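You operate a simulated robot arm through the tools that you are given. There is no shell and no other tool.

You are at the controls of a simulated robot arm. One attempt, no reset.

JOB
Knock the red bag square, fold its top and bend both tie ends.
Fine: top folded down, ends bent back round the sides; it ends upright in the hollow block.

It is judged by the outcome, as a careful person would: the job done as asked, and still so three seconds after it is handed in. It fails if anything else is knocked over, pushed out of place, dropped, spilled or broken. Flat cloth is picked up by pressing the open fingertips on it (5 to 10 N) and closing them slowly along it; thin cloth reads only 2 to 8 mm in the jaws.

ROBOT AND FRAMES
A 7-joint arm with a two-finger parallel gripper, fixed in place. Base frame: the origin is at the foot of the arm, x ahead of it, y to its left, z up. Lengths are in mm, angles in rad, forces in N, time in s.
With the tool pointing down near the work surface it reaches from about 400 to 900 mm from the base axis. Its first joint turns from -2.496 to 2.496 rad. Payload 3 kg.
The TCP is the grasp point between the finger pads, 30 mm short of the fingertips. In the tool frame z runs along the fingers and y along their closing line. The gripper opens to 94 mm. The fingers are 28 mm wide and 10 mm thick; the gripper's body (50 by 96 mm) begins 55 mm behind the TCP.
Orientation is that of the tool frame in the base frame, as [roll, pitch, yaw] about the fixed x, y, z axes, in that order (R = Rz(yaw) Ry(pitch) Rx(roll)). With the fingers straight down and closing along the base's y, the tool's x points along the base's -x, its y along +y and its z along -z.

CONTROLS
- The arm moves only by the tool servo_tool. Its argument "motion" is a list of rows, each an object (a shift or turn left out is 0, a gripper value left out holds the last) with "grip": the opening, from 0 (shut) to 1 (fully open); "xyz": the shift along the tool's x, y, z in units of 30 mm (1.0 is 30 mm), a list of three; "rotation": the turn, a rotation vector about the tool's x, y, z in units of 8 degrees (1.0 is 8 degrees), a list of three. In form: [{"grip": grip, "xyz": [tx, ty, tz], "rotation": [wx, wy, wz]}, ...]. A call has 1 to 20 rows; each row shifts and turns the commanded pose from where the row before left it, along the tool's axes as they then stand. A call with a number of a shift or a turn outside -1 to 1 is refused whole. A row lasts 0.2 s, in which the tool goes at most 50 mm and 0.15 rad; a call with a longer step from one row to the next is refused whole, and so is a gripper value outside its range. Where a pose cannot be reached the arm comes as near as it can. A force on the tool above 40 N (or 10 N above the force at the start of the call, whichever is more), or a blocked arm, ends the call early, and 0.2 s more pass. Each finger travels about 72 mm/s and halts on what it meets, pressing with about 32 N; the grip force reading is that of the motor and also rises with nothing between the fingers. The clock runs only during rows and for 0.2 s after the last one: add rows that do not move to give the fingers time. It gives the time, the measured TCP pose, the force on the tool (base axes), the opening and the grip force at its end, in the units of the frame above (readings bear some noise), with the torque about the TCP (base axes, N m) and any sound that the robot's microphone picked up, and new pictures: "show" is both (left out), scene, wrist or none.
- Cameras (640 x 400 px; columns grow to the right, rows downward): "scene" is fixed at [220.9, -649.4, 1743.3]; the picture's right is [0.84, -0.54, 0.00], its down [-0.32, -0.51, -0.80] and it looks along [0.43, 0.67, -0.60] (base axes); focal length 337 px, centre (320, 200). "wrist" rides on the gripper at [76, 14, -102] in the tool frame; the picture's right is [-0.18, 0.98, 0.00], its down [-0.75, -0.14, -0.64] and it looks along [-0.63, -0.12, 0.77] (tool axes); focal length 243 px, centre (320, 200). There is no depth. A picture from a camera that has moved, and an enlarged one, comes with that camera's place and axes in the base frame and with its lens.
- inspect(camera, box): a new picture of the part [left, top, right, bottom] of that camera's present view, enlarged. No time passes.
- close_job(): hands the job in; it is judged then, once.

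Places have to be worked out from the pictures, the camera data and where the tool is seen. Open the gripper and draw the arm clear of the work before you hand the job in, unless the task says otherwise.

The tools are called after "Call:" as a command line: name --argument value ..., lists and objects as JSON in quotes. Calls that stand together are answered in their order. servo_tool: Moves the arm, as the interface text tells. Its arguments: {"type":"object","properties":{"motion":{"type":"array"},"show":{"type":"string","enum":["both","scene","wrist","none"]}},"required":["motion"]} The other tools are called the same way: inspect (camera, box) takes an enlarged picture of a part of a camera's view; close_job () hands the job in.

At the start:

```text
time_s: 0.0
tool_pos: [503.6, -53.9, 1324.9]
orientation: [3.141, 0.001, 3.14]
wrist_force: [-0.4, -0.1, -0.6]
moment: [0.02, -0.02, 0.0]
width: 93.9
gripper_force: 0.1
```

scene: 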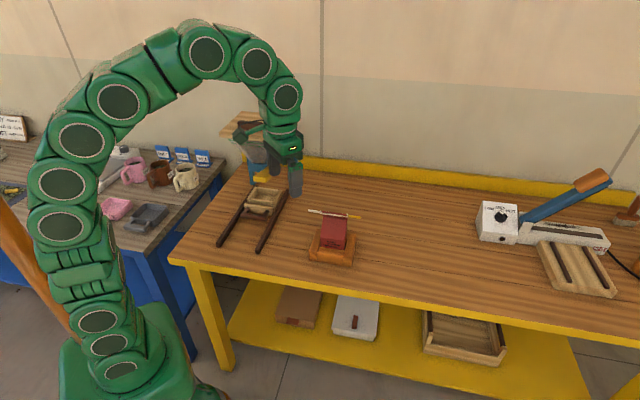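
wrist: 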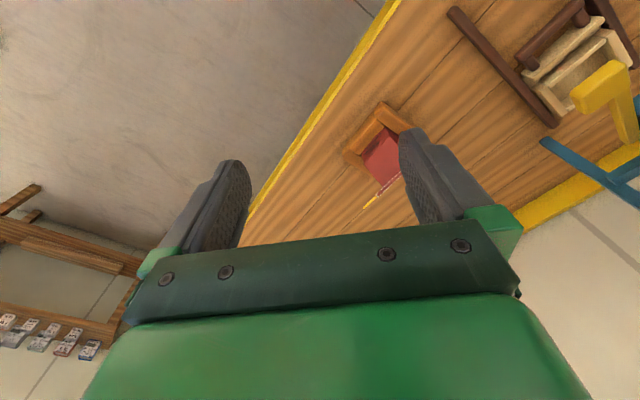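

I start by looking closely at the red bag in its hollow block and at the surroundings, before moving anything.

Call:
inspect --camera "scene" --box '[280, 190, 390, 280]'

Call:
inspect --camera "wrist" --box '[320, 80, 440, 220]'

Call:
inspect --camera "scene" --box '[440, 150, 640, 310]'

Call:
inspect --camera "scene" --box '[200, 90, 320, 260]'

```text
4.44 times, centred on (335, 235) of scene
camera zoom: at [220.9, -649.4, 1743.3], right [0.84, -0.54, 0.0], down [-0.32, -0.51, -0.8], along [0.43, 0.67, -0.6], focal length 1497 px, centre (253, 44)
```

zoom: 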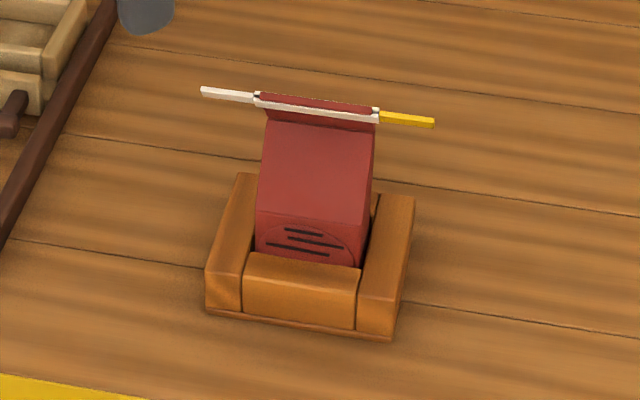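

```text
2.86 times, centred on (380, 150) of wrist
camera zoom: at [427.2, -38.7, 1426.3], right [0.19, 0.98, 0.0], down [0.75, -0.14, 0.64], along [0.63, -0.12, -0.77], focal length 693 px, centre (149, 343)
```

zoom: 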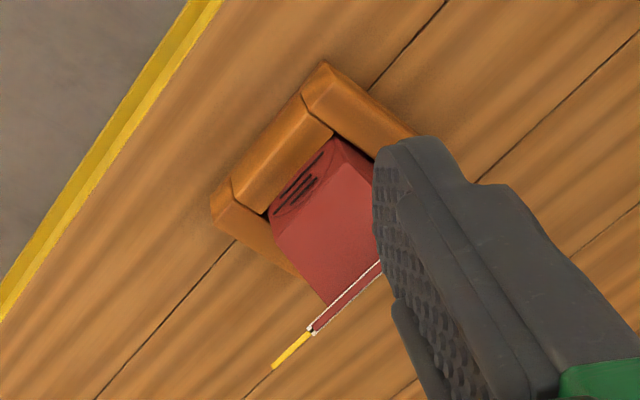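

```text
2.50 times, centred on (540, 230) of scene
camera zoom: at [220.9, -649.4, 1743.3], right [0.84, -0.54, 0.0], down [-0.32, -0.51, -0.8], along [0.43, 0.67, -0.6], focal length 842 px, centre (-230, 125)
```

zoom: 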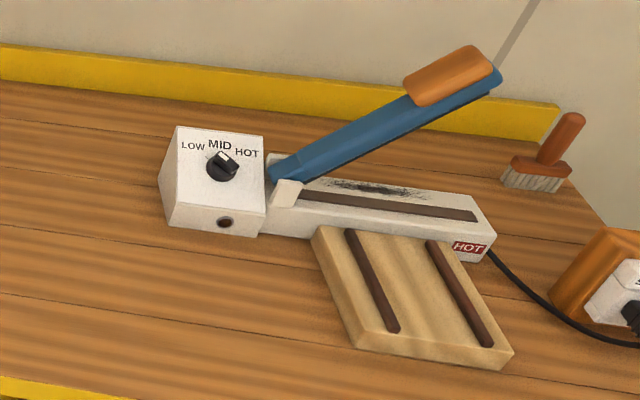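

```text
2.35 times, centred on (260, 175) of scene
camera zoom: at [220.9, -649.4, 1743.3], right [0.84, -0.54, 0.0], down [-0.32, -0.51, -0.8], along [0.43, 0.67, -0.6], focal length 792 px, centre (461, 259)
```

zoom: 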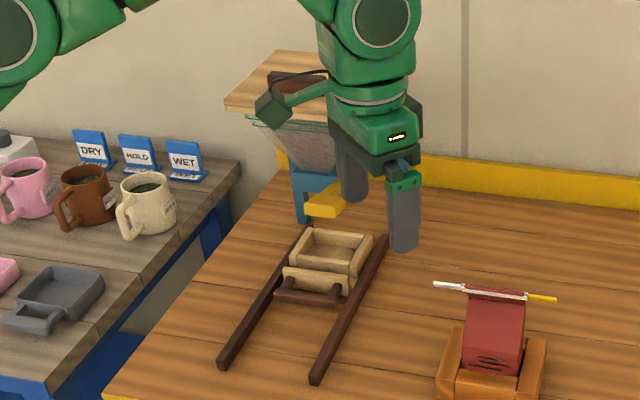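

The bag sits in the block at about (730, 54), its tie at z≈1031 running at about -46° in the base, and the table at about z 855. I move to a viewpoint in front of the bag and turn the wrist to face it squarely.

Call:
servo_tool --motion '[{"grip": 1, "xyz": [-0.9, -0.12, 0.7]}, {"xyz": [-0.9, -0.12, 0.7]}, {"xyz": [-0.9, -0.12, 0.7]}, {"xyz": [-0.8, -0.12, 0.7]}, {"rotation": [0, 0, -0.95]}, {"rotation": [0, 0, -0.95]}, {"rotation": [0, 0, -0.95]}, {"rotation": [0, 0, -0.95]}, {"rotation": [0, 0, -0.95]}, {"rotation": [0, 0, -0.95]}, {}, {}]'

```text
time_s: 2.6
tool_pos: [609.3, -67.6, 1241.2]
orientation: [-3.141, -0.001, -2.348]
wrist_force: [0.2, 0.4, 0.9]
moment: [-0.01, 0.0, 0.0]
width: 94.1
gripper_force: 0.1
camera wrist: at [544.7, -112.5, 1342.5], right [-0.57, 0.82, 0.0], down [0.63, 0.44, 0.64], along [0.53, 0.37, -0.77], focal length 243 px, centre (320, 200)
```

scene: 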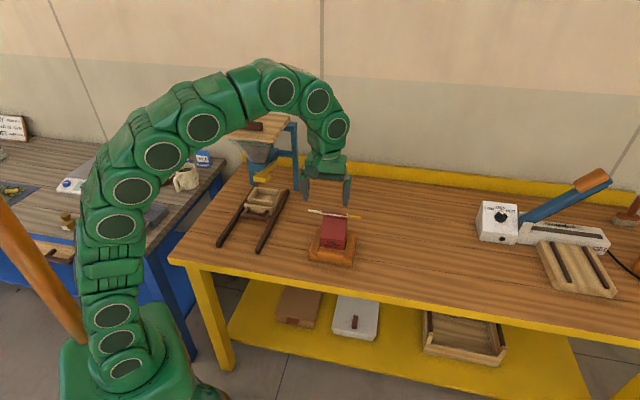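
wrist: 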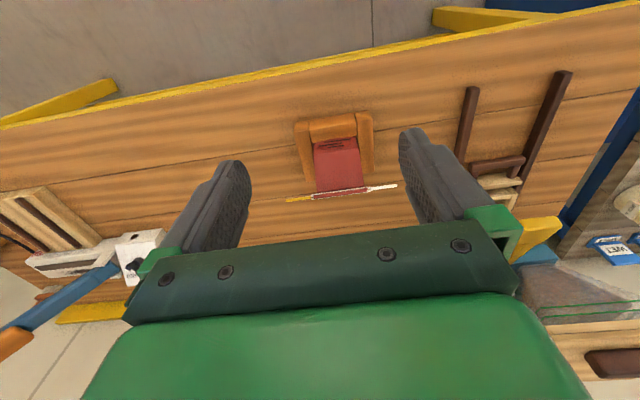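

The bag is now between the fingers in the wrist view, facing the camera. I enlarge it.

Call:
inspect --camera "wrist" --box '[270, 100, 420, 210]'

Call:
inspect --camera "scene" --box '[300, 200, 370, 270]'

```text
3.64 times, centred on (345, 155) of wrist
camera zoom: at [544.7, -112.5, 1342.5], right [-0.57, 0.82, 0.0], down [0.63, 0.44, 0.64], along [0.53, 0.37, -0.77], focal length 882 px, centre (229, 364)
```

zoom: 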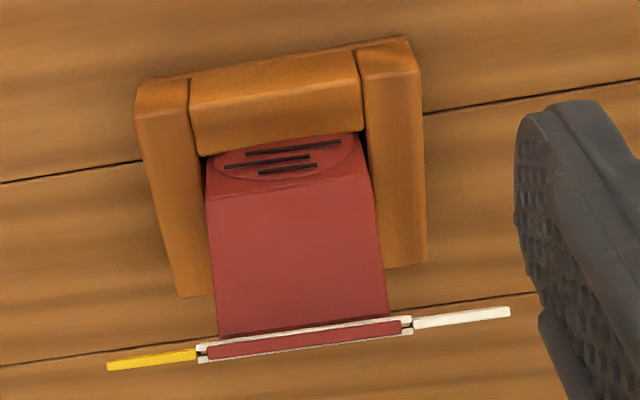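

```text
5.71 times, centred on (335, 235) of scene
camera zoom: at [220.9, -649.4, 1743.3], right [0.84, -0.54, 0.0], down [-0.32, -0.51, -0.8], along [0.43, 0.67, -0.6], focal length 1925 px, centre (234, 0)
```

zoom: 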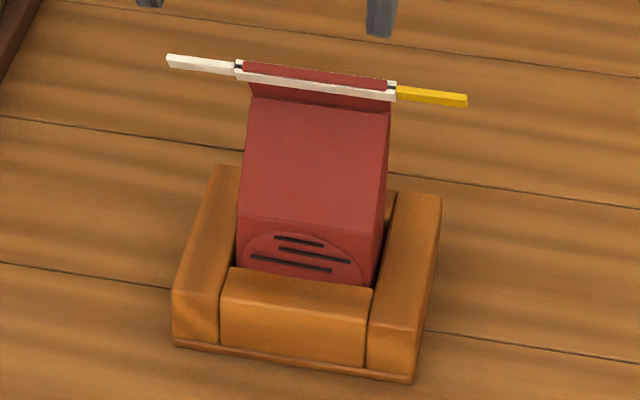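

Triangulating, the bag is about 88 mm wide, with its front shoulder at z≈961 and the tie at z≈1031. I don't yet know its depth or its back, so I go round to its left side (white tie end) to view it in profile.

Call:
servo_tool --motion '[{"xyz": [-0.83, 0.88, 0.5]}, {"xyz": [-0.83, 0.88, 0.5]}, {"xyz": [-0.83, 0.88, 0.5]}, {"xyz": [-0.83, 0.88, 0.5]}, {"xyz": [-0.83, 0.88, 0.5]}, {"xyz": [-0.83, 0.88, 0.5]}, {"rotation": [0, 0, 0.94]}, {"rotation": [0, 0, 0.94]}, {"rotation": [0, 0, 0.94]}, {"rotation": [0, 0, 0.94]}, {"rotation": [0, 0, 0.94]}, {"rotation": [0, 0, 0.94]}, {"rotation": [0, 0, 0.94]}, {"rotation": [0, 0, 0.94]}, {"rotation": [0, 0, 0.94]}, {"rotation": [0, 0, 0.94]}, {"rotation": [0, 0, 0.94]}, {"rotation": [0, 0, 0.94]}, {}]'

```text
time_s: 6.6
tool_pos: [600.5, 147.8, 1150.9]
orientation: [-3.141, -0.002, 2.36]
wrist_force: [0.1, 0.4, 1.0]
moment: [0.01, -0.02, 0.0]
width: 94.0
gripper_force: 0.0
camera wrist: at [555.6, 213.6, 1252.6], right [0.82, 0.57, 0.0], down [0.43, -0.63, 0.64], along [0.36, -0.53, -0.77], focal length 243 px, centre (320, 200)
```

scene: 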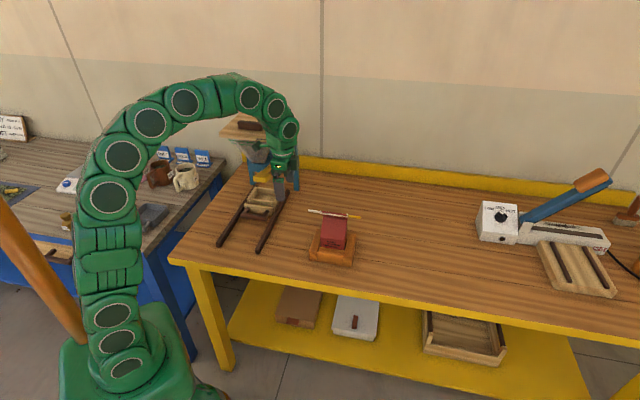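
wrist: 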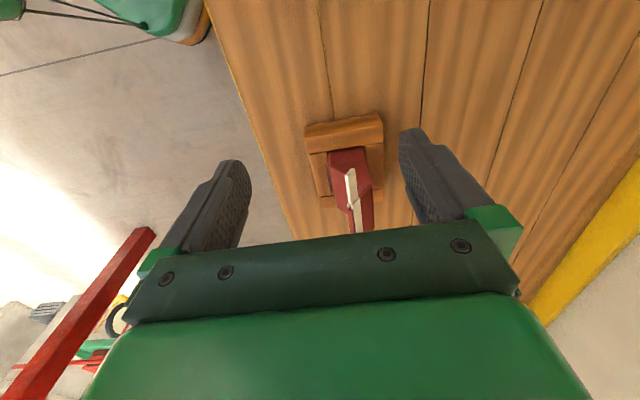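

The profile view shows the tie near the middle of the bag's depth; I enlarge it.

Call:
inspect --camera "wrist" --box '[280, 100, 410, 240]'

```text
2.86 times, centred on (345, 170) of wrist
camera zoom: at [555.6, 213.6, 1252.6], right [0.82, 0.57, 0.0], down [0.43, -0.63, 0.64], along [0.36, -0.53, -0.77], focal length 693 px, centre (249, 286)
```

zoom: 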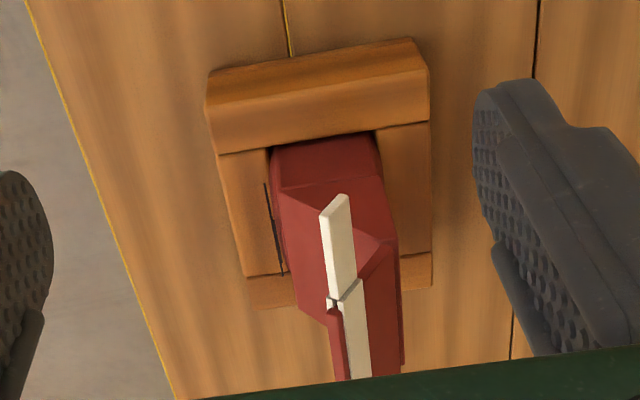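

The block is hollow with four walls and the bag has a gabled, gusseted top with the tie along its mouth. I lower and tilt the wrist to see the profile more horizontally.

Call:
servo_tool --motion '[{"xyz": [0, 0, 0.9]}, {"xyz": [0, 0, 0.9]}, {"xyz": [0, 0, 0.9]}, {"rotation": [0, -0.9, 0]}, {"rotation": [0, -0.9, 0]}, {"rotation": [0, -0.9, 0]}, {"rotation": [0, -0.9, 0]}, {}]' --show "wrist"

Call:
inspect --camera "wrist" --box '[240, 80, 440, 240]'

```text
time_s: 8.4
tool_pos: [601.1, 150.9, 1071.3]
orientation: [3.141, 0.505, 2.361]
wrist_force: [-0.4, -0.1, -0.3]
moment: [-0.03, -0.03, 0.03]
width: 94.1
gripper_force: 0.0
camera wrist: at [527.6, 242.2, 1122.8], right [0.81, 0.58, 0.09], down [0.15, -0.35, 0.93], along [0.57, -0.73, -0.37], focal length 243 px, centre (320, 200)
```

wrist: 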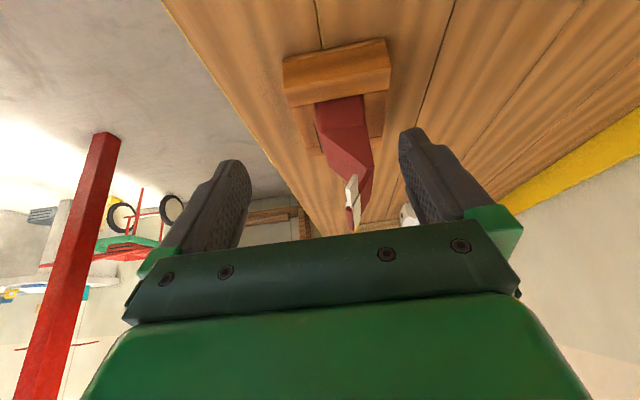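

```text
2.50 times, centred on (340, 160) of wrist
camera zoom: at [527.6, 242.2, 1122.8], right [0.81, 0.58, 0.09], down [0.15, -0.35, 0.93], along [0.57, -0.73, -0.37], focal length 606 px, centre (270, 300)
```

zoom: 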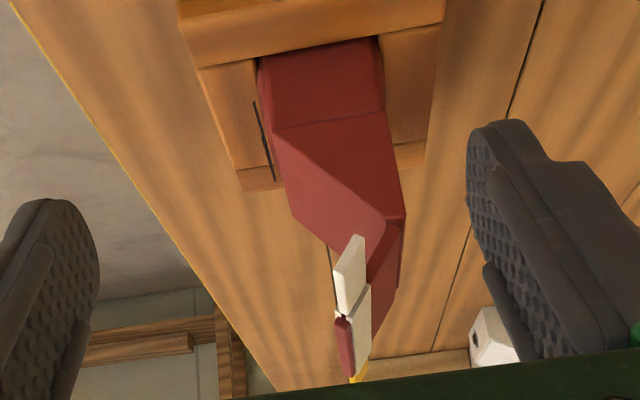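

The profile shows the body about 84 × 50 mm with its front shoulder at z≈943. The front panel slopes up to a crease near the back at z≈1000, and a flap of about 47 mm carrying the tie leans forward from there to z≈1041. To knock the bag I will grip that flap, so I go above it with the fingers tilted along it.

Call:
servo_tool --motion '[{"rotation": [0, 0.9, 0]}, {"rotation": [0, 0.9, 0]}, {"rotation": [0, 0.9, 0]}, {"rotation": [0, 0.9, 0]}, {"xyz": [0, 0, -1]}, {"xyz": [0, 0, -1]}, {"xyz": [-0.867, 0.092, 0]}, {"xyz": [-0.867, 0.092, 0]}, {"xyz": [-0.867, 0.092, 0]}, {"xyz": [-0.867, 0.092, 0]}, {"xyz": [-0.867, 0.092, 0]}, {"xyz": [-0.867, 0.092, 0]}, {"rotation": [-0.9, 0, 0]}, {"rotation": [-0.9, 0, 0]}, {"rotation": [-0.9, 0, 0]}, {"rotation": [-0.9, 0, 0]}, {}]'

Call:
inspect --camera "scene" --box '[280, 150, 400, 280]'

Call:
inspect --camera "wrist" --box '[200, 100, 440, 260]'

```text
time_s: 12.0
tool_pos: [722.3, 52.0, 1129.0]
orientation: [2.639, 0.001, 2.36]
wrist_force: [-0.6, 0.0, -0.3]
moment: [0.02, -0.02, 0.02]
width: 93.8
gripper_force: 0.1
camera wrist: at [641.8, 80.4, 1224.6], right [0.74, 0.48, 0.47], down [0.23, -0.84, 0.49], along [0.64, -0.25, -0.73], focal length 243 px, centre (320, 200)
```

scene: 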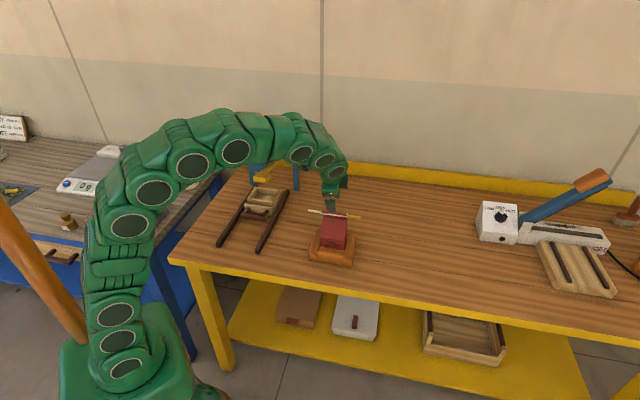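
wrist: 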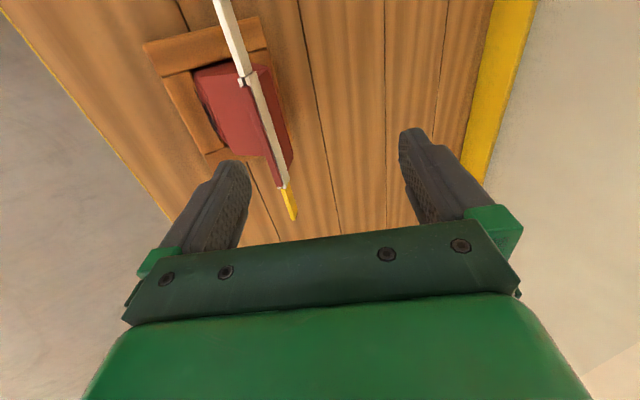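

```text
3.08 times, centred on (340, 215) of scene
camera zoom: at [220.9, -649.4, 1743.3], right [0.84, -0.54, 0.0], down [-0.32, -0.51, -0.8], along [0.43, 0.67, -0.6], focal length 1036 px, centre (258, 154)
```

zoom: 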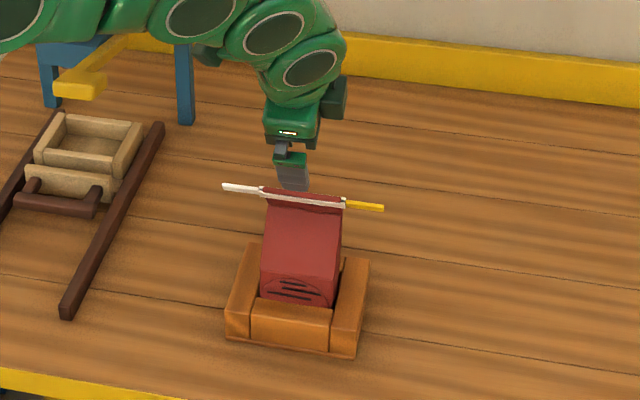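

```text
2.50 times, centred on (320, 180) of wrist
camera zoom: at [641.8, 80.4, 1224.6], right [0.74, 0.48, 0.47], down [0.23, -0.84, 0.49], along [0.64, -0.25, -0.73], focal length 606 px, centre (320, 250)
```

zoom: 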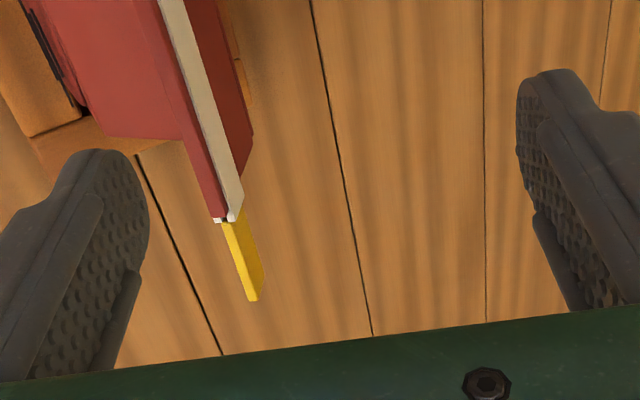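

The tie's centre triangulates to about (724, 51, 1040), matching my estimate. I descend so that the open fingers straddle the flap.

Call:
servo_tool --motion '[{"xyz": [0, -0.372, 0.708]}, {"xyz": [0, -0.372, 0.708]}, {"xyz": [0, -0.372, 0.708]}, {"xyz": [0, -0.2, 0.4]}, {"xyz": [0, -0.172, 0.308]}, {}]'

Call:
inspect --camera "wrist" --box '[180, 80, 480, 260]'

Call:
inspect --camera "scene" --box '[300, 180, 380, 270]'

```text
time_s: 13.4
tool_pos: [724.6, 52.7, 1033.7]
orientation: [2.64, 0.001, 2.361]
wrist_force: [-0.3, 0.5, 0.2]
moment: [0.0, -0.01, -0.05]
width: 94.2
gripper_force: 0.0
camera wrist: at [644.0, 80.9, 1128.6], right [0.74, 0.48, 0.47], down [0.23, -0.84, 0.49], along [0.64, -0.26, -0.73], focal length 243 px, centre (320, 200)
```

scene: 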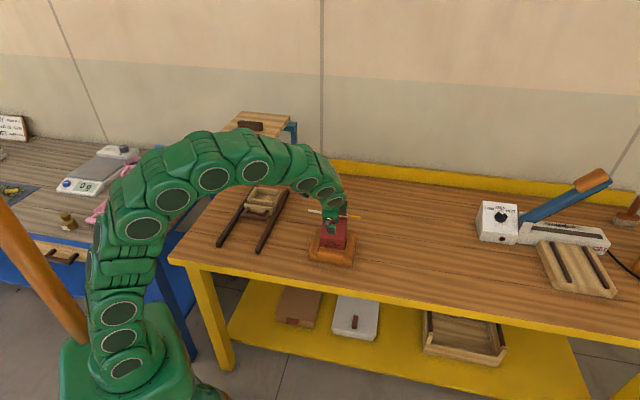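
wrist: 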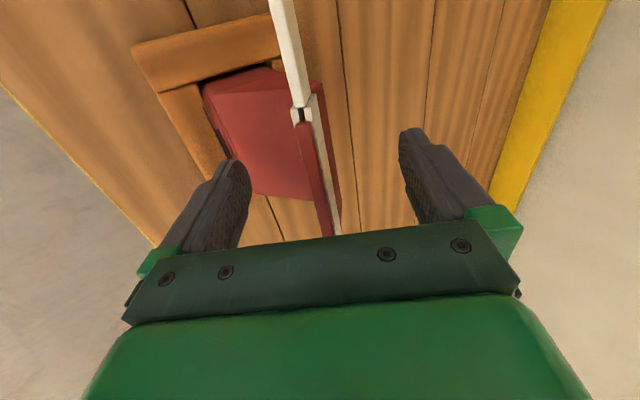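

```text
2.13 times, centred on (330, 170) of wrist
camera zoom: at [644.0, 80.9, 1128.6], right [0.74, 0.48, 0.47], down [0.23, -0.84, 0.49], along [0.64, -0.26, -0.73], focal length 518 px, centre (299, 264)
```

zoom: 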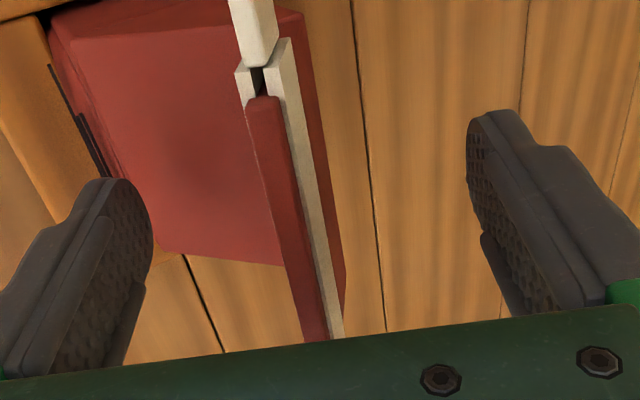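

```text
4.44 times, centred on (340, 225) of scene
camera zoom: at [220.9, -649.4, 1743.3], right [0.84, -0.54, 0.0], down [-0.32, -0.51, -0.8], along [0.43, 0.67, -0.6], focal length 1497 px, centre (231, 89)
```

zoom: 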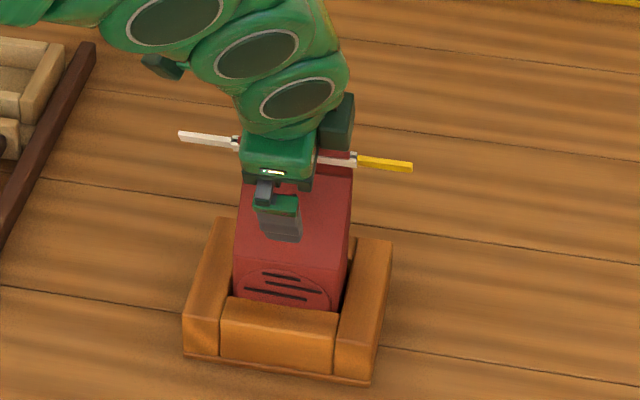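

The flap with its double tie bar is centred between the fingers. I close part way, to about 24 mm, and check.

Call:
servo_tool --motion '[{"grip": 0.8}, {"grip": 0.6}, {"grip": 0.4}, {"grip": 0.25}, {"grip": 0.25}]' --show "wrist"

Call:
inspect --camera "wrist" --box '[200, 80, 440, 260]'

```text
time_s: 14.6
tool_pos: [724.5, 53.6, 1033.0]
orientation: [2.638, 0.001, 2.362]
wrist_force: [0.4, 0.0, -0.5]
moment: [0.03, -0.01, -0.05]
width: 23.4
gripper_force: 0.1
camera wrist: at [644.0, 80.9, 1128.8], right [0.74, 0.48, 0.47], down [0.23, -0.84, 0.49], along [0.64, -0.26, -0.73], focal length 243 px, centre (320, 200)
```

wrist: 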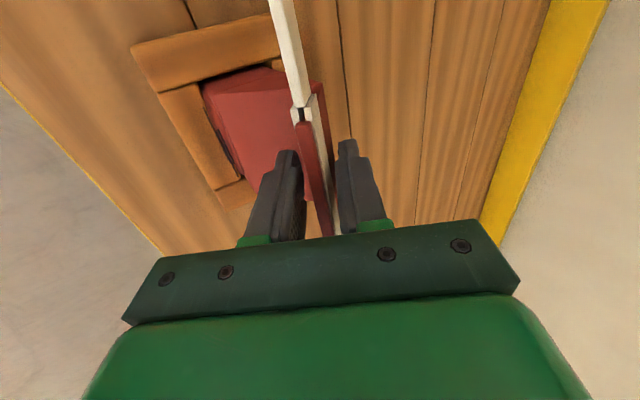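

```text
2.22 times, centred on (320, 170) of wrist
camera zoom: at [644.0, 80.9, 1128.8], right [0.74, 0.48, 0.47], down [0.23, -0.84, 0.49], along [0.64, -0.26, -0.73], focal length 539 px, centre (320, 267)
```

zoom: 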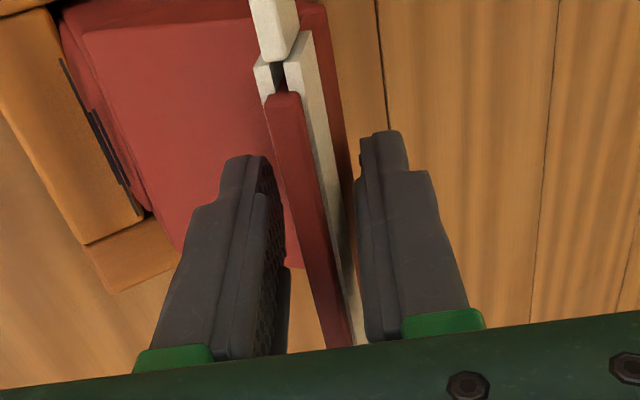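

The flap is centred and untouched. Now I close fully to grip it and read the width.

Call:
servo_tool --motion '[{"grip": 0.15}, {"grip": 0.08}, {"grip": 0.0}, {"grip": 0.0}]'

Call:
inspect --camera "wrist" --box '[200, 80, 440, 260]'

Call:
inspect --camera "scene" --box '[300, 180, 380, 270]'

```text
time_s: 15.6
tool_pos: [724.5, 52.9, 1035.6]
orientation: [2.636, 0.001, 2.36]
wrist_force: [5.4, 7.1, 26.4]
moment: [0.44, -0.4, -0.18]
width: 10.4
gripper_force: 32.2
camera wrist: at [644.1, 81.0, 1129.8], right [0.74, 0.48, 0.48], down [0.23, -0.84, 0.49], along [0.64, -0.26, -0.73], focal length 243 px, centre (320, 200)
```

scene: 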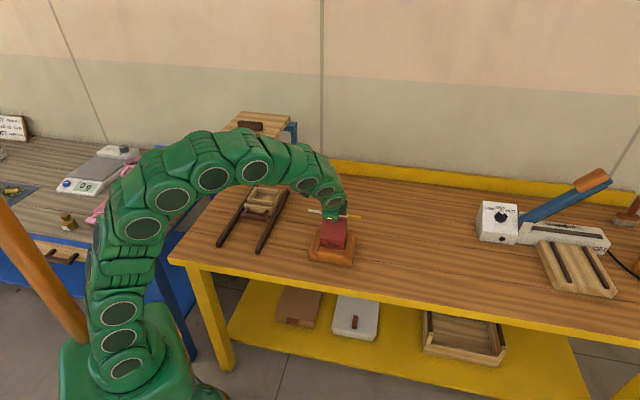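
wrist: 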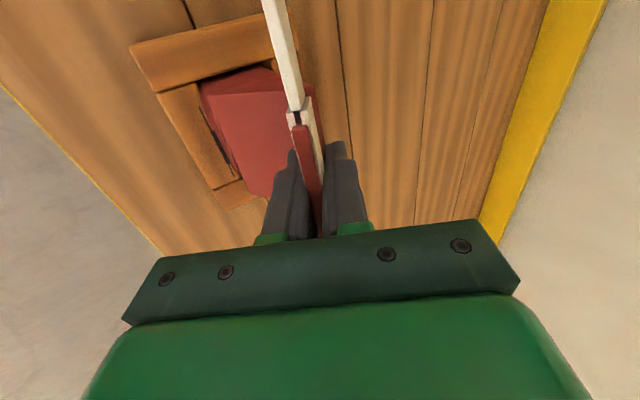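

```text
2.22 times, centred on (320, 170) of wrist
camera zoom: at [644.1, 81.0, 1129.8], right [0.74, 0.48, 0.48], down [0.23, -0.84, 0.49], along [0.64, -0.26, -0.73], focal length 539 px, centre (320, 267)
```

zoom: 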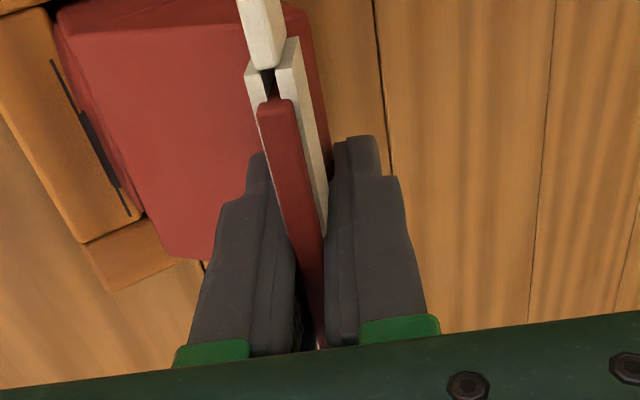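

```text
4.44 times, centred on (340, 225) of scene
camera zoom: at [220.9, -649.4, 1743.3], right [0.84, -0.54, 0.0], down [-0.32, -0.51, -0.8], along [0.43, 0.67, -0.6], focal length 1497 px, centre (231, 89)
```

zoom: 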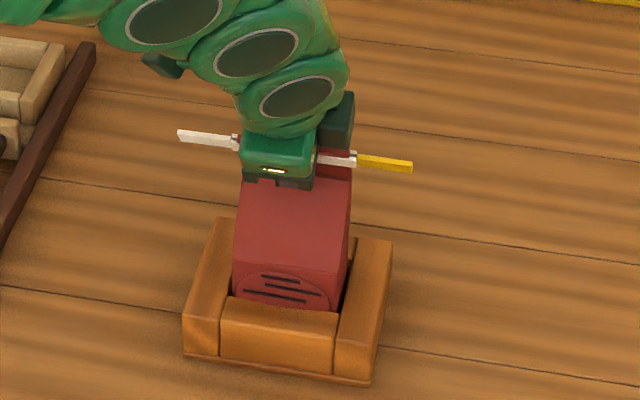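

The flap is held at 10.4 mm; the fingertips press lightly down on the crease. I lift about 12 mm straight up to learn the bag's weight and how it hangs.

Call:
servo_tool --motion '[{"xyz": [0, 0.08, -0.146]}, {"xyz": [0, 0.08, -0.146]}, {"xyz": [0, 0.08, -0.146]}, {}]'

Call:
inspect --camera "wrist" --box '[100, 0, 440, 260]'

Call:
inspect --camera "scene" --box '[300, 180, 380, 270]'

```text
time_s: 16.6
tool_pos: [724.5, 52.6, 1049.4]
orientation: [2.641, -0.001, 2.361]
wrist_force: [-0.2, -0.1, -2.6]
moment: [-0.03, 0.03, 0.02]
width: 9.3
gripper_force: 31.9
camera wrist: at [643.5, 80.9, 1144.4], right [0.74, 0.48, 0.47], down [0.23, -0.84, 0.49], along [0.63, -0.26, -0.73], focal length 243 px, centre (320, 200)
```

scene: 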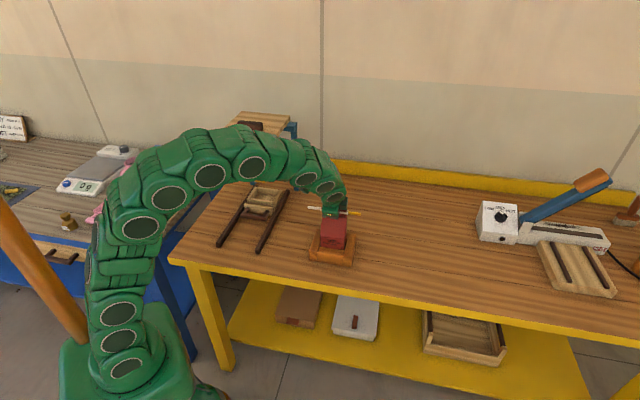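
wrist: 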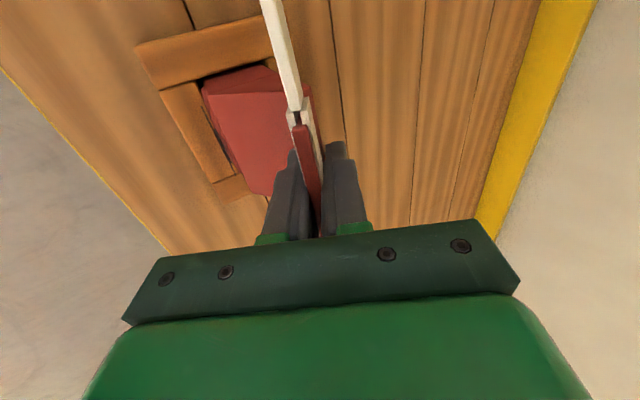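

```text
1.54 times, centred on (270, 130) of wrist
camera zoom: at [643.5, 80.9, 1144.4], right [0.74, 0.48, 0.47], down [0.23, -0.84, 0.49], along [0.63, -0.26, -0.73], focal length 373 px, centre (397, 308)
```

zoom: 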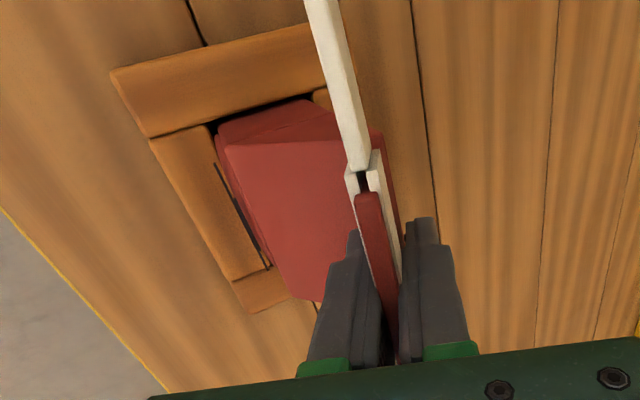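

```text
4.44 times, centred on (340, 225) of scene
camera zoom: at [220.9, -649.4, 1743.3], right [0.84, -0.54, 0.0], down [-0.32, -0.51, -0.8], along [0.43, 0.67, -0.6], focal length 1497 px, centre (231, 89)
```

zoom: 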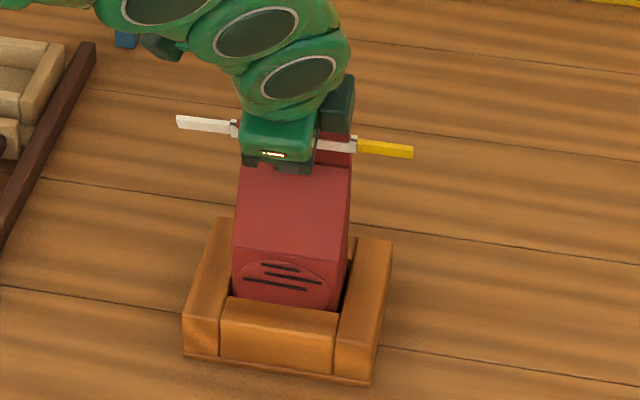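

The bag weighs about 2.6 N and lifts cleanly inside the block's hollow. I now knock its base down on the block floor: lift a little, drop smartly by 20 mm, three times.

Call:
servo_tool --motion '[{"xyz": [0, 0.128, -0.234]}, {}, {"xyz": [0, -0.34, 0.62]}, {}, {"xyz": [0, 0.321, -0.584]}, {}, {"xyz": [0, -0.321, 0.584]}, {}, {"xyz": [0, 0.321, -0.584]}, {}, {"xyz": [0, -0.321, 0.584]}, {}]'

Call:
inspect --camera "scene" --box '[300, 180, 380, 270]'

Call:
inspect --camera "wrist" --box '[100, 0, 440, 260]'

```text
time_s: 19.2
tool_pos: [725.4, 52.1, 1036.6]
orientation: [2.638, 0.002, 2.361]
wrist_force: [1.4, 0.9, 1.1]
moment: [0.1, 0.01, -0.03]
width: 9.5
gripper_force: 32.2
camera wrist: at [644.4, 79.7, 1132.1], right [0.74, 0.48, 0.47], down [0.23, -0.84, 0.49], along [0.64, -0.26, -0.73], focal length 243 px, centre (320, 200)
```

scene: 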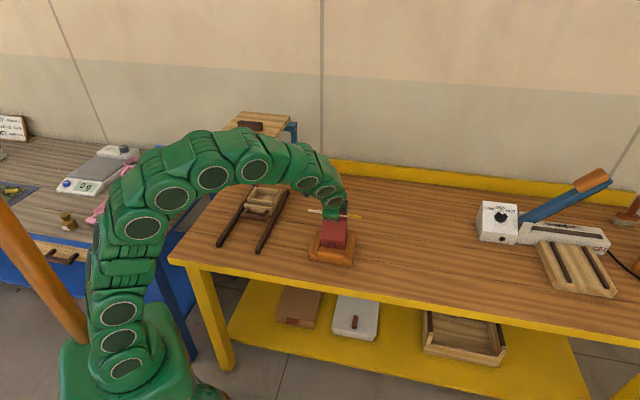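
wrist: 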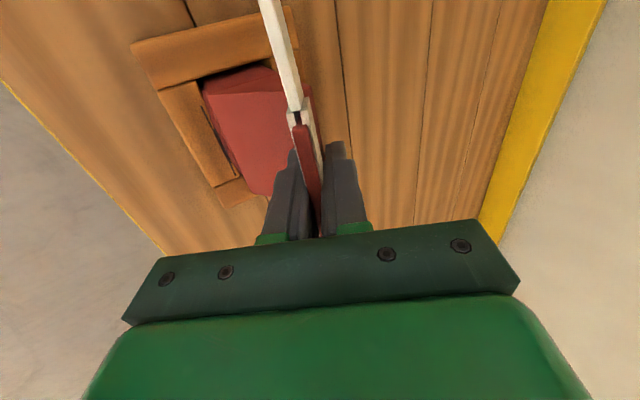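

```text
4.44 times, centred on (340, 225) of scene
camera zoom: at [220.9, -649.4, 1743.3], right [0.84, -0.54, 0.0], down [-0.32, -0.51, -0.8], along [0.43, 0.67, -0.6], focal length 1497 px, centre (231, 89)
```

zoom: 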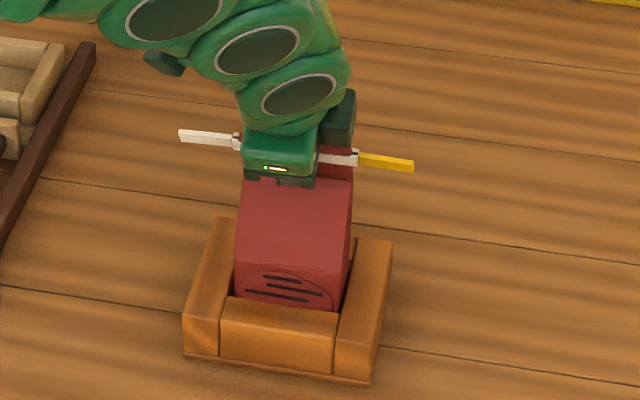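

```text
1.54 times, centred on (270, 130) of wrist
camera zoom: at [644.4, 79.7, 1132.1], right [0.74, 0.48, 0.47], down [0.23, -0.84, 0.49], along [0.64, -0.26, -0.73], focal length 373 px, centre (397, 308)
```

zoom: 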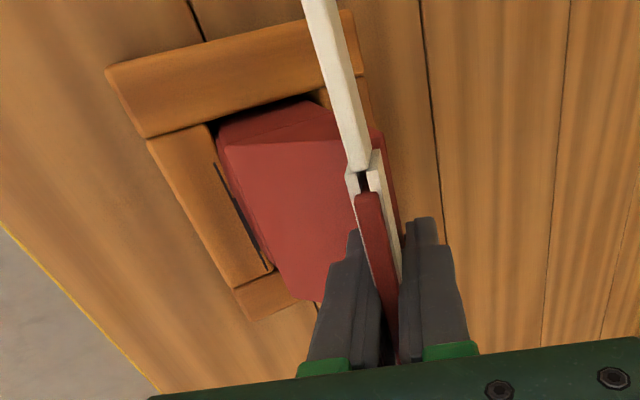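

The bag touched down only softly (about 3 N) and no sound was reported. I give firmer knocks: lift 25 mm and drive down 30 mm in one step.

Call:
servo_tool --motion '[{"xyz": [0, 0.402, -0.73]}, {}, {}, {"xyz": [0, -0.49, 0.89]}, {}]' --show "wrist"

```text
time_s: 20.6
tool_pos: [728.1, 52.9, 1035.8]
orientation: [2.63, 0.007, 2.361]
wrist_force: [-1.2, 10.3, 19.8]
moment: [0.52, -0.13, 0.07]
width: 9.9
gripper_force: 32.6
stopped in row 5: the force on the tool passed its limit at 41 N (the readings are from after the stop); the commanded pose is now the measured one
camera wrist: at [646.3, 81.0, 1129.7], right [0.73, 0.48, 0.48], down [0.23, -0.84, 0.49], along [0.64, -0.25, -0.72], focal length 243 px, centre (320, 200)
```

wrist: 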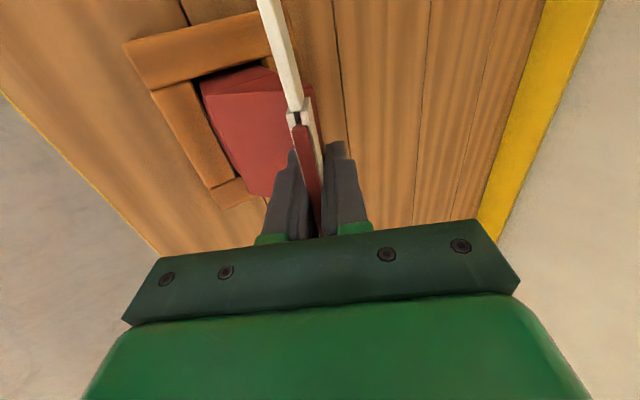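

That was a solid knock (41 N peak). I look at the bag's shape again before doing another.

Call:
inspect --camera "scene" --box '[300, 180, 380, 270]'

Call:
inspect --camera "wrist" --box '[100, 0, 400, 240]'

```text
4.44 times, centred on (340, 225) of scene
camera zoom: at [220.9, -649.4, 1743.3], right [0.84, -0.54, 0.0], down [-0.32, -0.51, -0.8], along [0.43, 0.67, -0.6], focal length 1497 px, centre (231, 89)
```

zoom: 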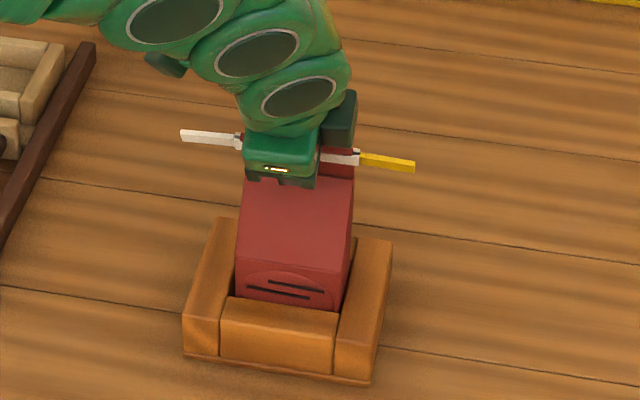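

```text
1.67 times, centred on (250, 120) of wrist
camera zoom: at [646.3, 81.0, 1129.7], right [0.73, 0.48, 0.48], down [0.23, -0.84, 0.49], along [0.64, -0.25, -0.72], focal length 404 px, centre (437, 333)
```

zoom: 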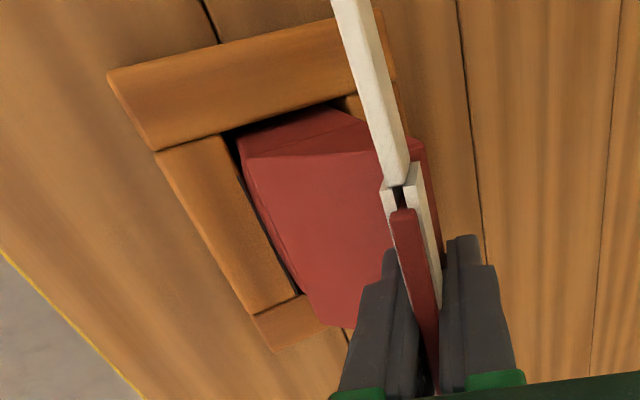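

The knock changed the front face (one label line is now hidden), so the bag is responding to it. I knock once more, re-centring by a couple of mm as I lift.

Call:
servo_tool --motion '[{"xyz": [0.06, 0.33, -0.73]}, {}, {}, {"xyz": [0, -0.48, 0.88]}, {}]' --show "none"

Call:
inspect --camera "scene" --box '[300, 180, 380, 270]'

Call:
inspect --camera "wrist" --box '[100, 0, 400, 240]'

```text
time_s: 21.6
tool_pos: [727.2, 52.8, 1034.9]
orientation: [2.621, 0.009, 2.353]
wrist_force: [0.7, 6.9, 20.1]
moment: [0.48, -0.12, 0.05]
width: 9.7
gripper_force: 31.8
stopped in row 5: the force on the tool passed its limit at 42 N (the readings are from after the stop); the commanded pose is now the measured one
```

```text
4.44 times, centred on (340, 225) of scene
camera zoom: at [220.9, -649.4, 1743.3], right [0.84, -0.54, 0.0], down [-0.32, -0.51, -0.8], along [0.43, 0.67, -0.6], focal length 1497 px, centre (231, 89)
```

zoom: 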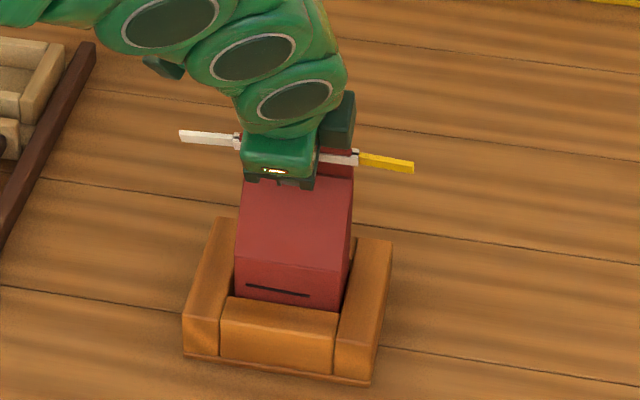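

```text
1.67 times, centred on (250, 120) of wrist
camera zoom: at [645.0, 81.4, 1128.6], right [0.73, 0.48, 0.49], down [0.22, -0.84, 0.49], along [0.65, -0.25, -0.72], focal length 404 px, centre (437, 333)
```

zoom: 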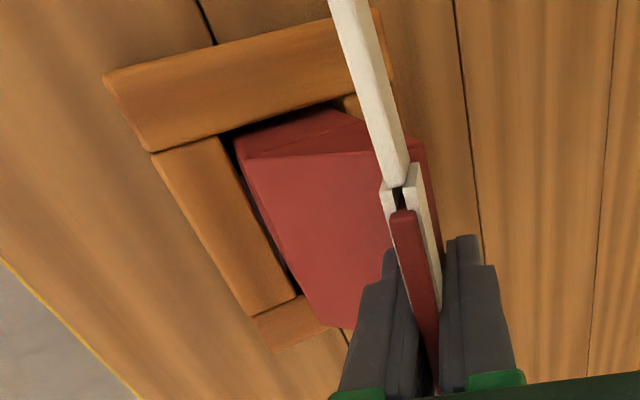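

Each firm knock fills out the front face further (the label oval and lines are being covered). I knock again.

Call:
servo_tool --motion '[{"xyz": [0.05, 0.36, -0.73]}, {}, {}, {"xyz": [0, -0.47, 0.88]}, {}]' --show "none"

Call:
inspect --camera "scene" --box '[300, 180, 380, 270]'

Call:
inspect --camera "wrist" --box '[100, 0, 400, 240]'

```text
time_s: 22.7
tool_pos: [726.6, 53.7, 1033.3]
orientation: [2.613, 0.011, 2.35]
wrist_force: [1.2, 8.0, 19.3]
moment: [0.53, -0.04, 0.11]
width: 9.6
gripper_force: 32.1
stopped in row 5: the force on the tool passed its limit at 46 N (the readings are from after the stop); the commanded pose is now the measured one
```

```text
4.44 times, centred on (340, 225) of scene
camera zoom: at [220.9, -649.4, 1743.3], right [0.84, -0.54, 0.0], down [-0.32, -0.51, -0.8], along [0.43, 0.67, -0.6], focal length 1497 px, centre (231, 89)
```

zoom: 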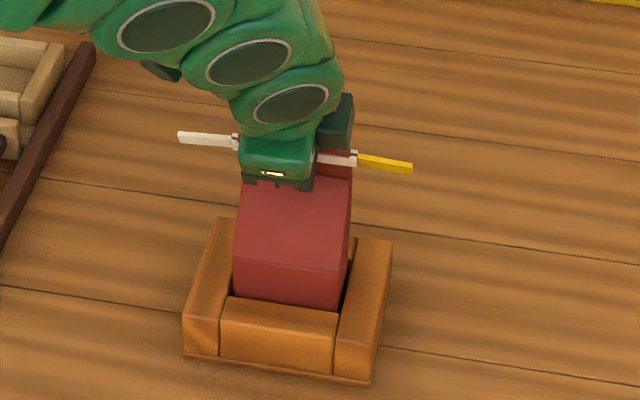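

```text
1.67 times, centred on (250, 120) of wrist
camera zoom: at [643.2, 81.2, 1127.7], right [0.73, 0.47, 0.5], down [0.21, -0.85, 0.49], along [0.65, -0.25, -0.71], focal length 404 px, centre (437, 333)
```

zoom: 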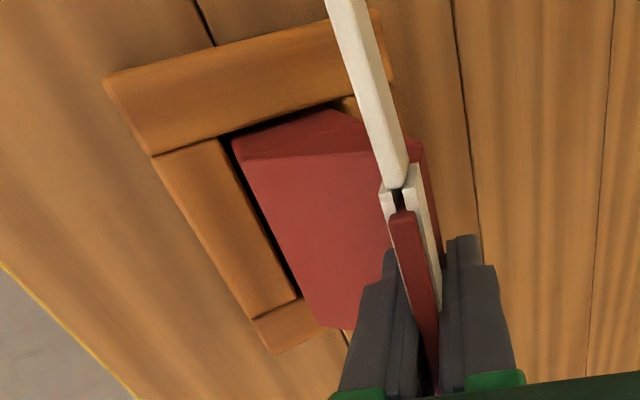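

The front is now smooth and full. I release the flap, back off upwards and look at the bag's shape and squareness.

Call:
servo_tool --motion '[{"xyz": [0, 0.02, -0.05]}, {"grip": 0.3}, {"grip": 0.6}, {"grip": 1.0}, {}, {"xyz": [0, 0.372, -0.7]}, {"xyz": [0, 0.372, -0.7]}, {"xyz": [0, 0.372, -0.7]}, {"xyz": [0, 0.372, -0.7]}, {}]'

Call:
inspect --camera "scene" --box '[300, 180, 380, 270]'

Call:
inspect --camera "wrist" --box '[120, 0, 360, 240]'

```text
time_s: 24.9
tool_pos: [721.5, 51.4, 1129.9]
orientation: [2.616, 0.009, 2.353]
wrist_force: [-0.3, -0.5, 0.0]
moment: [0.0, 0.01, 0.01]
width: 94.1
gripper_force: 0.0
camera wrist: at [638.8, 79.4, 1223.3], right [0.73, 0.47, 0.49], down [0.21, -0.84, 0.49], along [0.65, -0.25, -0.72], focal length 243 px, centre (320, 200)
```

scene: 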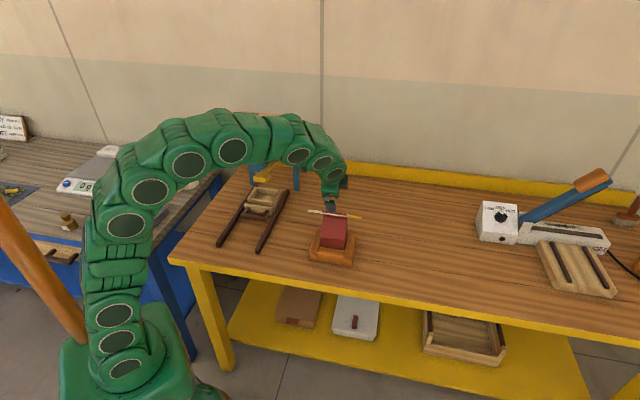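
wrist: 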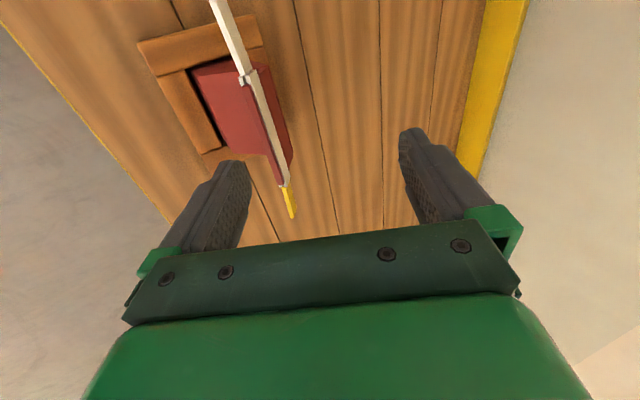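

```text
4.44 times, centred on (340, 225) of scene
camera zoom: at [220.9, -649.4, 1743.3], right [0.84, -0.54, 0.0], down [-0.32, -0.51, -0.8], along [0.43, 0.67, -0.6], focal length 1497 px, centre (231, 89)
```

zoom: 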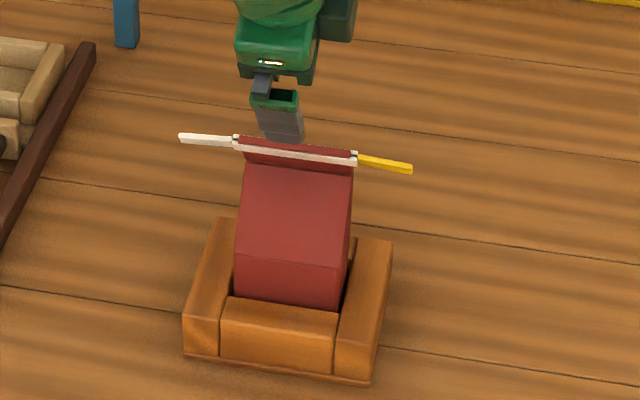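

```text
1.67 times, centred on (240, 120) of wrist
camera zoom: at [638.8, 79.4, 1223.3], right [0.73, 0.47, 0.49], down [0.21, -0.84, 0.49], along [0.65, -0.25, -0.72], focal length 404 px, centre (453, 333)
```

zoom: 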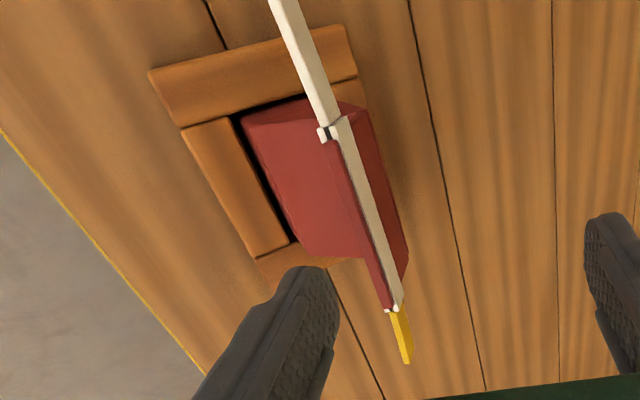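

I go back to the side viewpoint used before, to compare the profile.

Call:
servo_tool --motion '[{"rotation": [0.94, 0, 0]}, {"rotation": [0.94, 0, 0]}, {"rotation": [0.94, 0, 0]}, {"rotation": [0.94, 0, 0]}, {"xyz": [0.867, -0.08, 0]}, {"xyz": [0.867, -0.08, 0]}, {"xyz": [0.867, -0.08, 0]}, {"xyz": [0.867, -0.08, 0]}, {"xyz": [0.867, -0.08, 0]}, {"xyz": [0.867, -0.08, 0]}, {"xyz": [0, 0, 1]}, {"xyz": [0, 0, 0.95]}, {"rotation": [0, -0.9, 0]}, {"rotation": [0, -0.9, 0]}, {"rotation": [0, -0.9, 0]}, {"rotation": [0, -0.9, 0]}, {}]' --show "wrist"

Call:
inspect --camera "wrist" --box '[240, 0, 440, 240]'

Call:
inspect --camera "scene" --box '[300, 200, 370, 270]'

```text
time_s: 28.5
tool_pos: [603.3, 151.6, 1069.4]
orientation: [3.139, 0.515, 2.351]
wrist_force: [0.3, 0.1, -0.4]
moment: [-0.01, 0.0, 0.0]
width: 94.1
gripper_force: 0.0
camera wrist: at [530.4, 244.7, 1119.4], right [0.81, 0.58, 0.09], down [0.14, -0.34, 0.93], along [0.57, -0.74, -0.36], focal length 243 px, centre (320, 200)
```

wrist: 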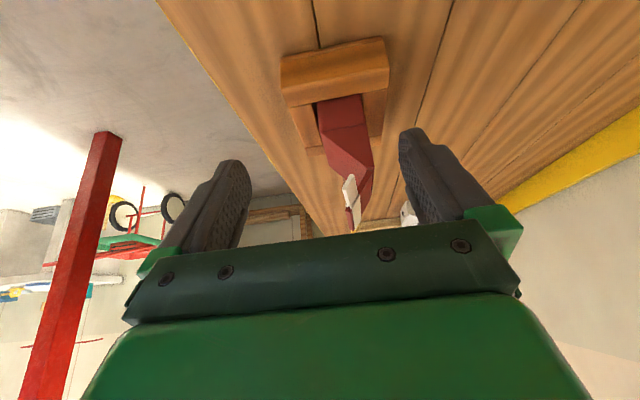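

```text
1.67 times, centred on (340, 120) of wrist
camera zoom: at [530.4, 244.7, 1119.4], right [0.81, 0.58, 0.09], down [0.14, -0.34, 0.93], along [0.57, -0.74, -0.36], focal length 404 px, centre (287, 333)
```

zoom: 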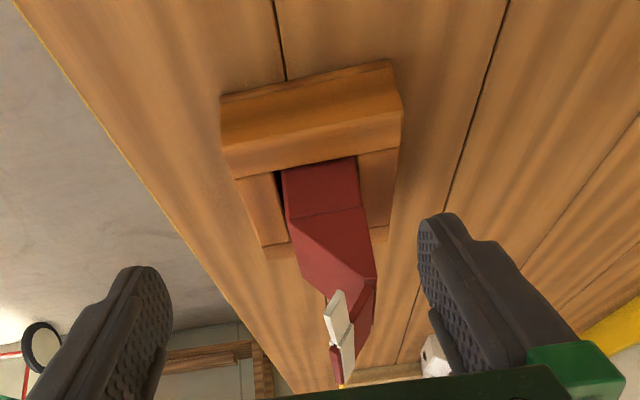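

```text
5.71 times, centred on (335, 235) of scene
camera zoom: at [220.9, -649.4, 1743.3], right [0.84, -0.54, 0.0], down [-0.32, -0.51, -0.8], along [0.43, 0.67, -0.6], focal length 1925 px, centre (234, 0)
```

zoom: 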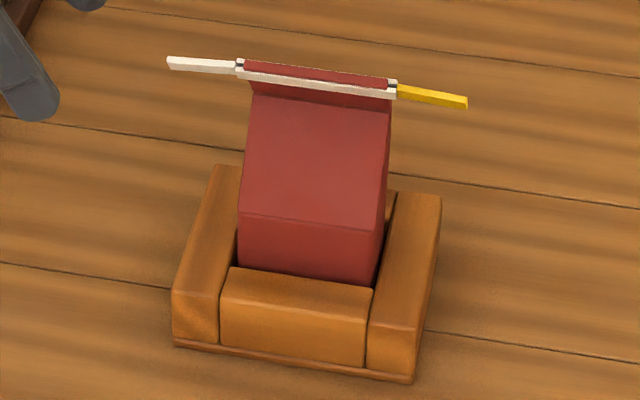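

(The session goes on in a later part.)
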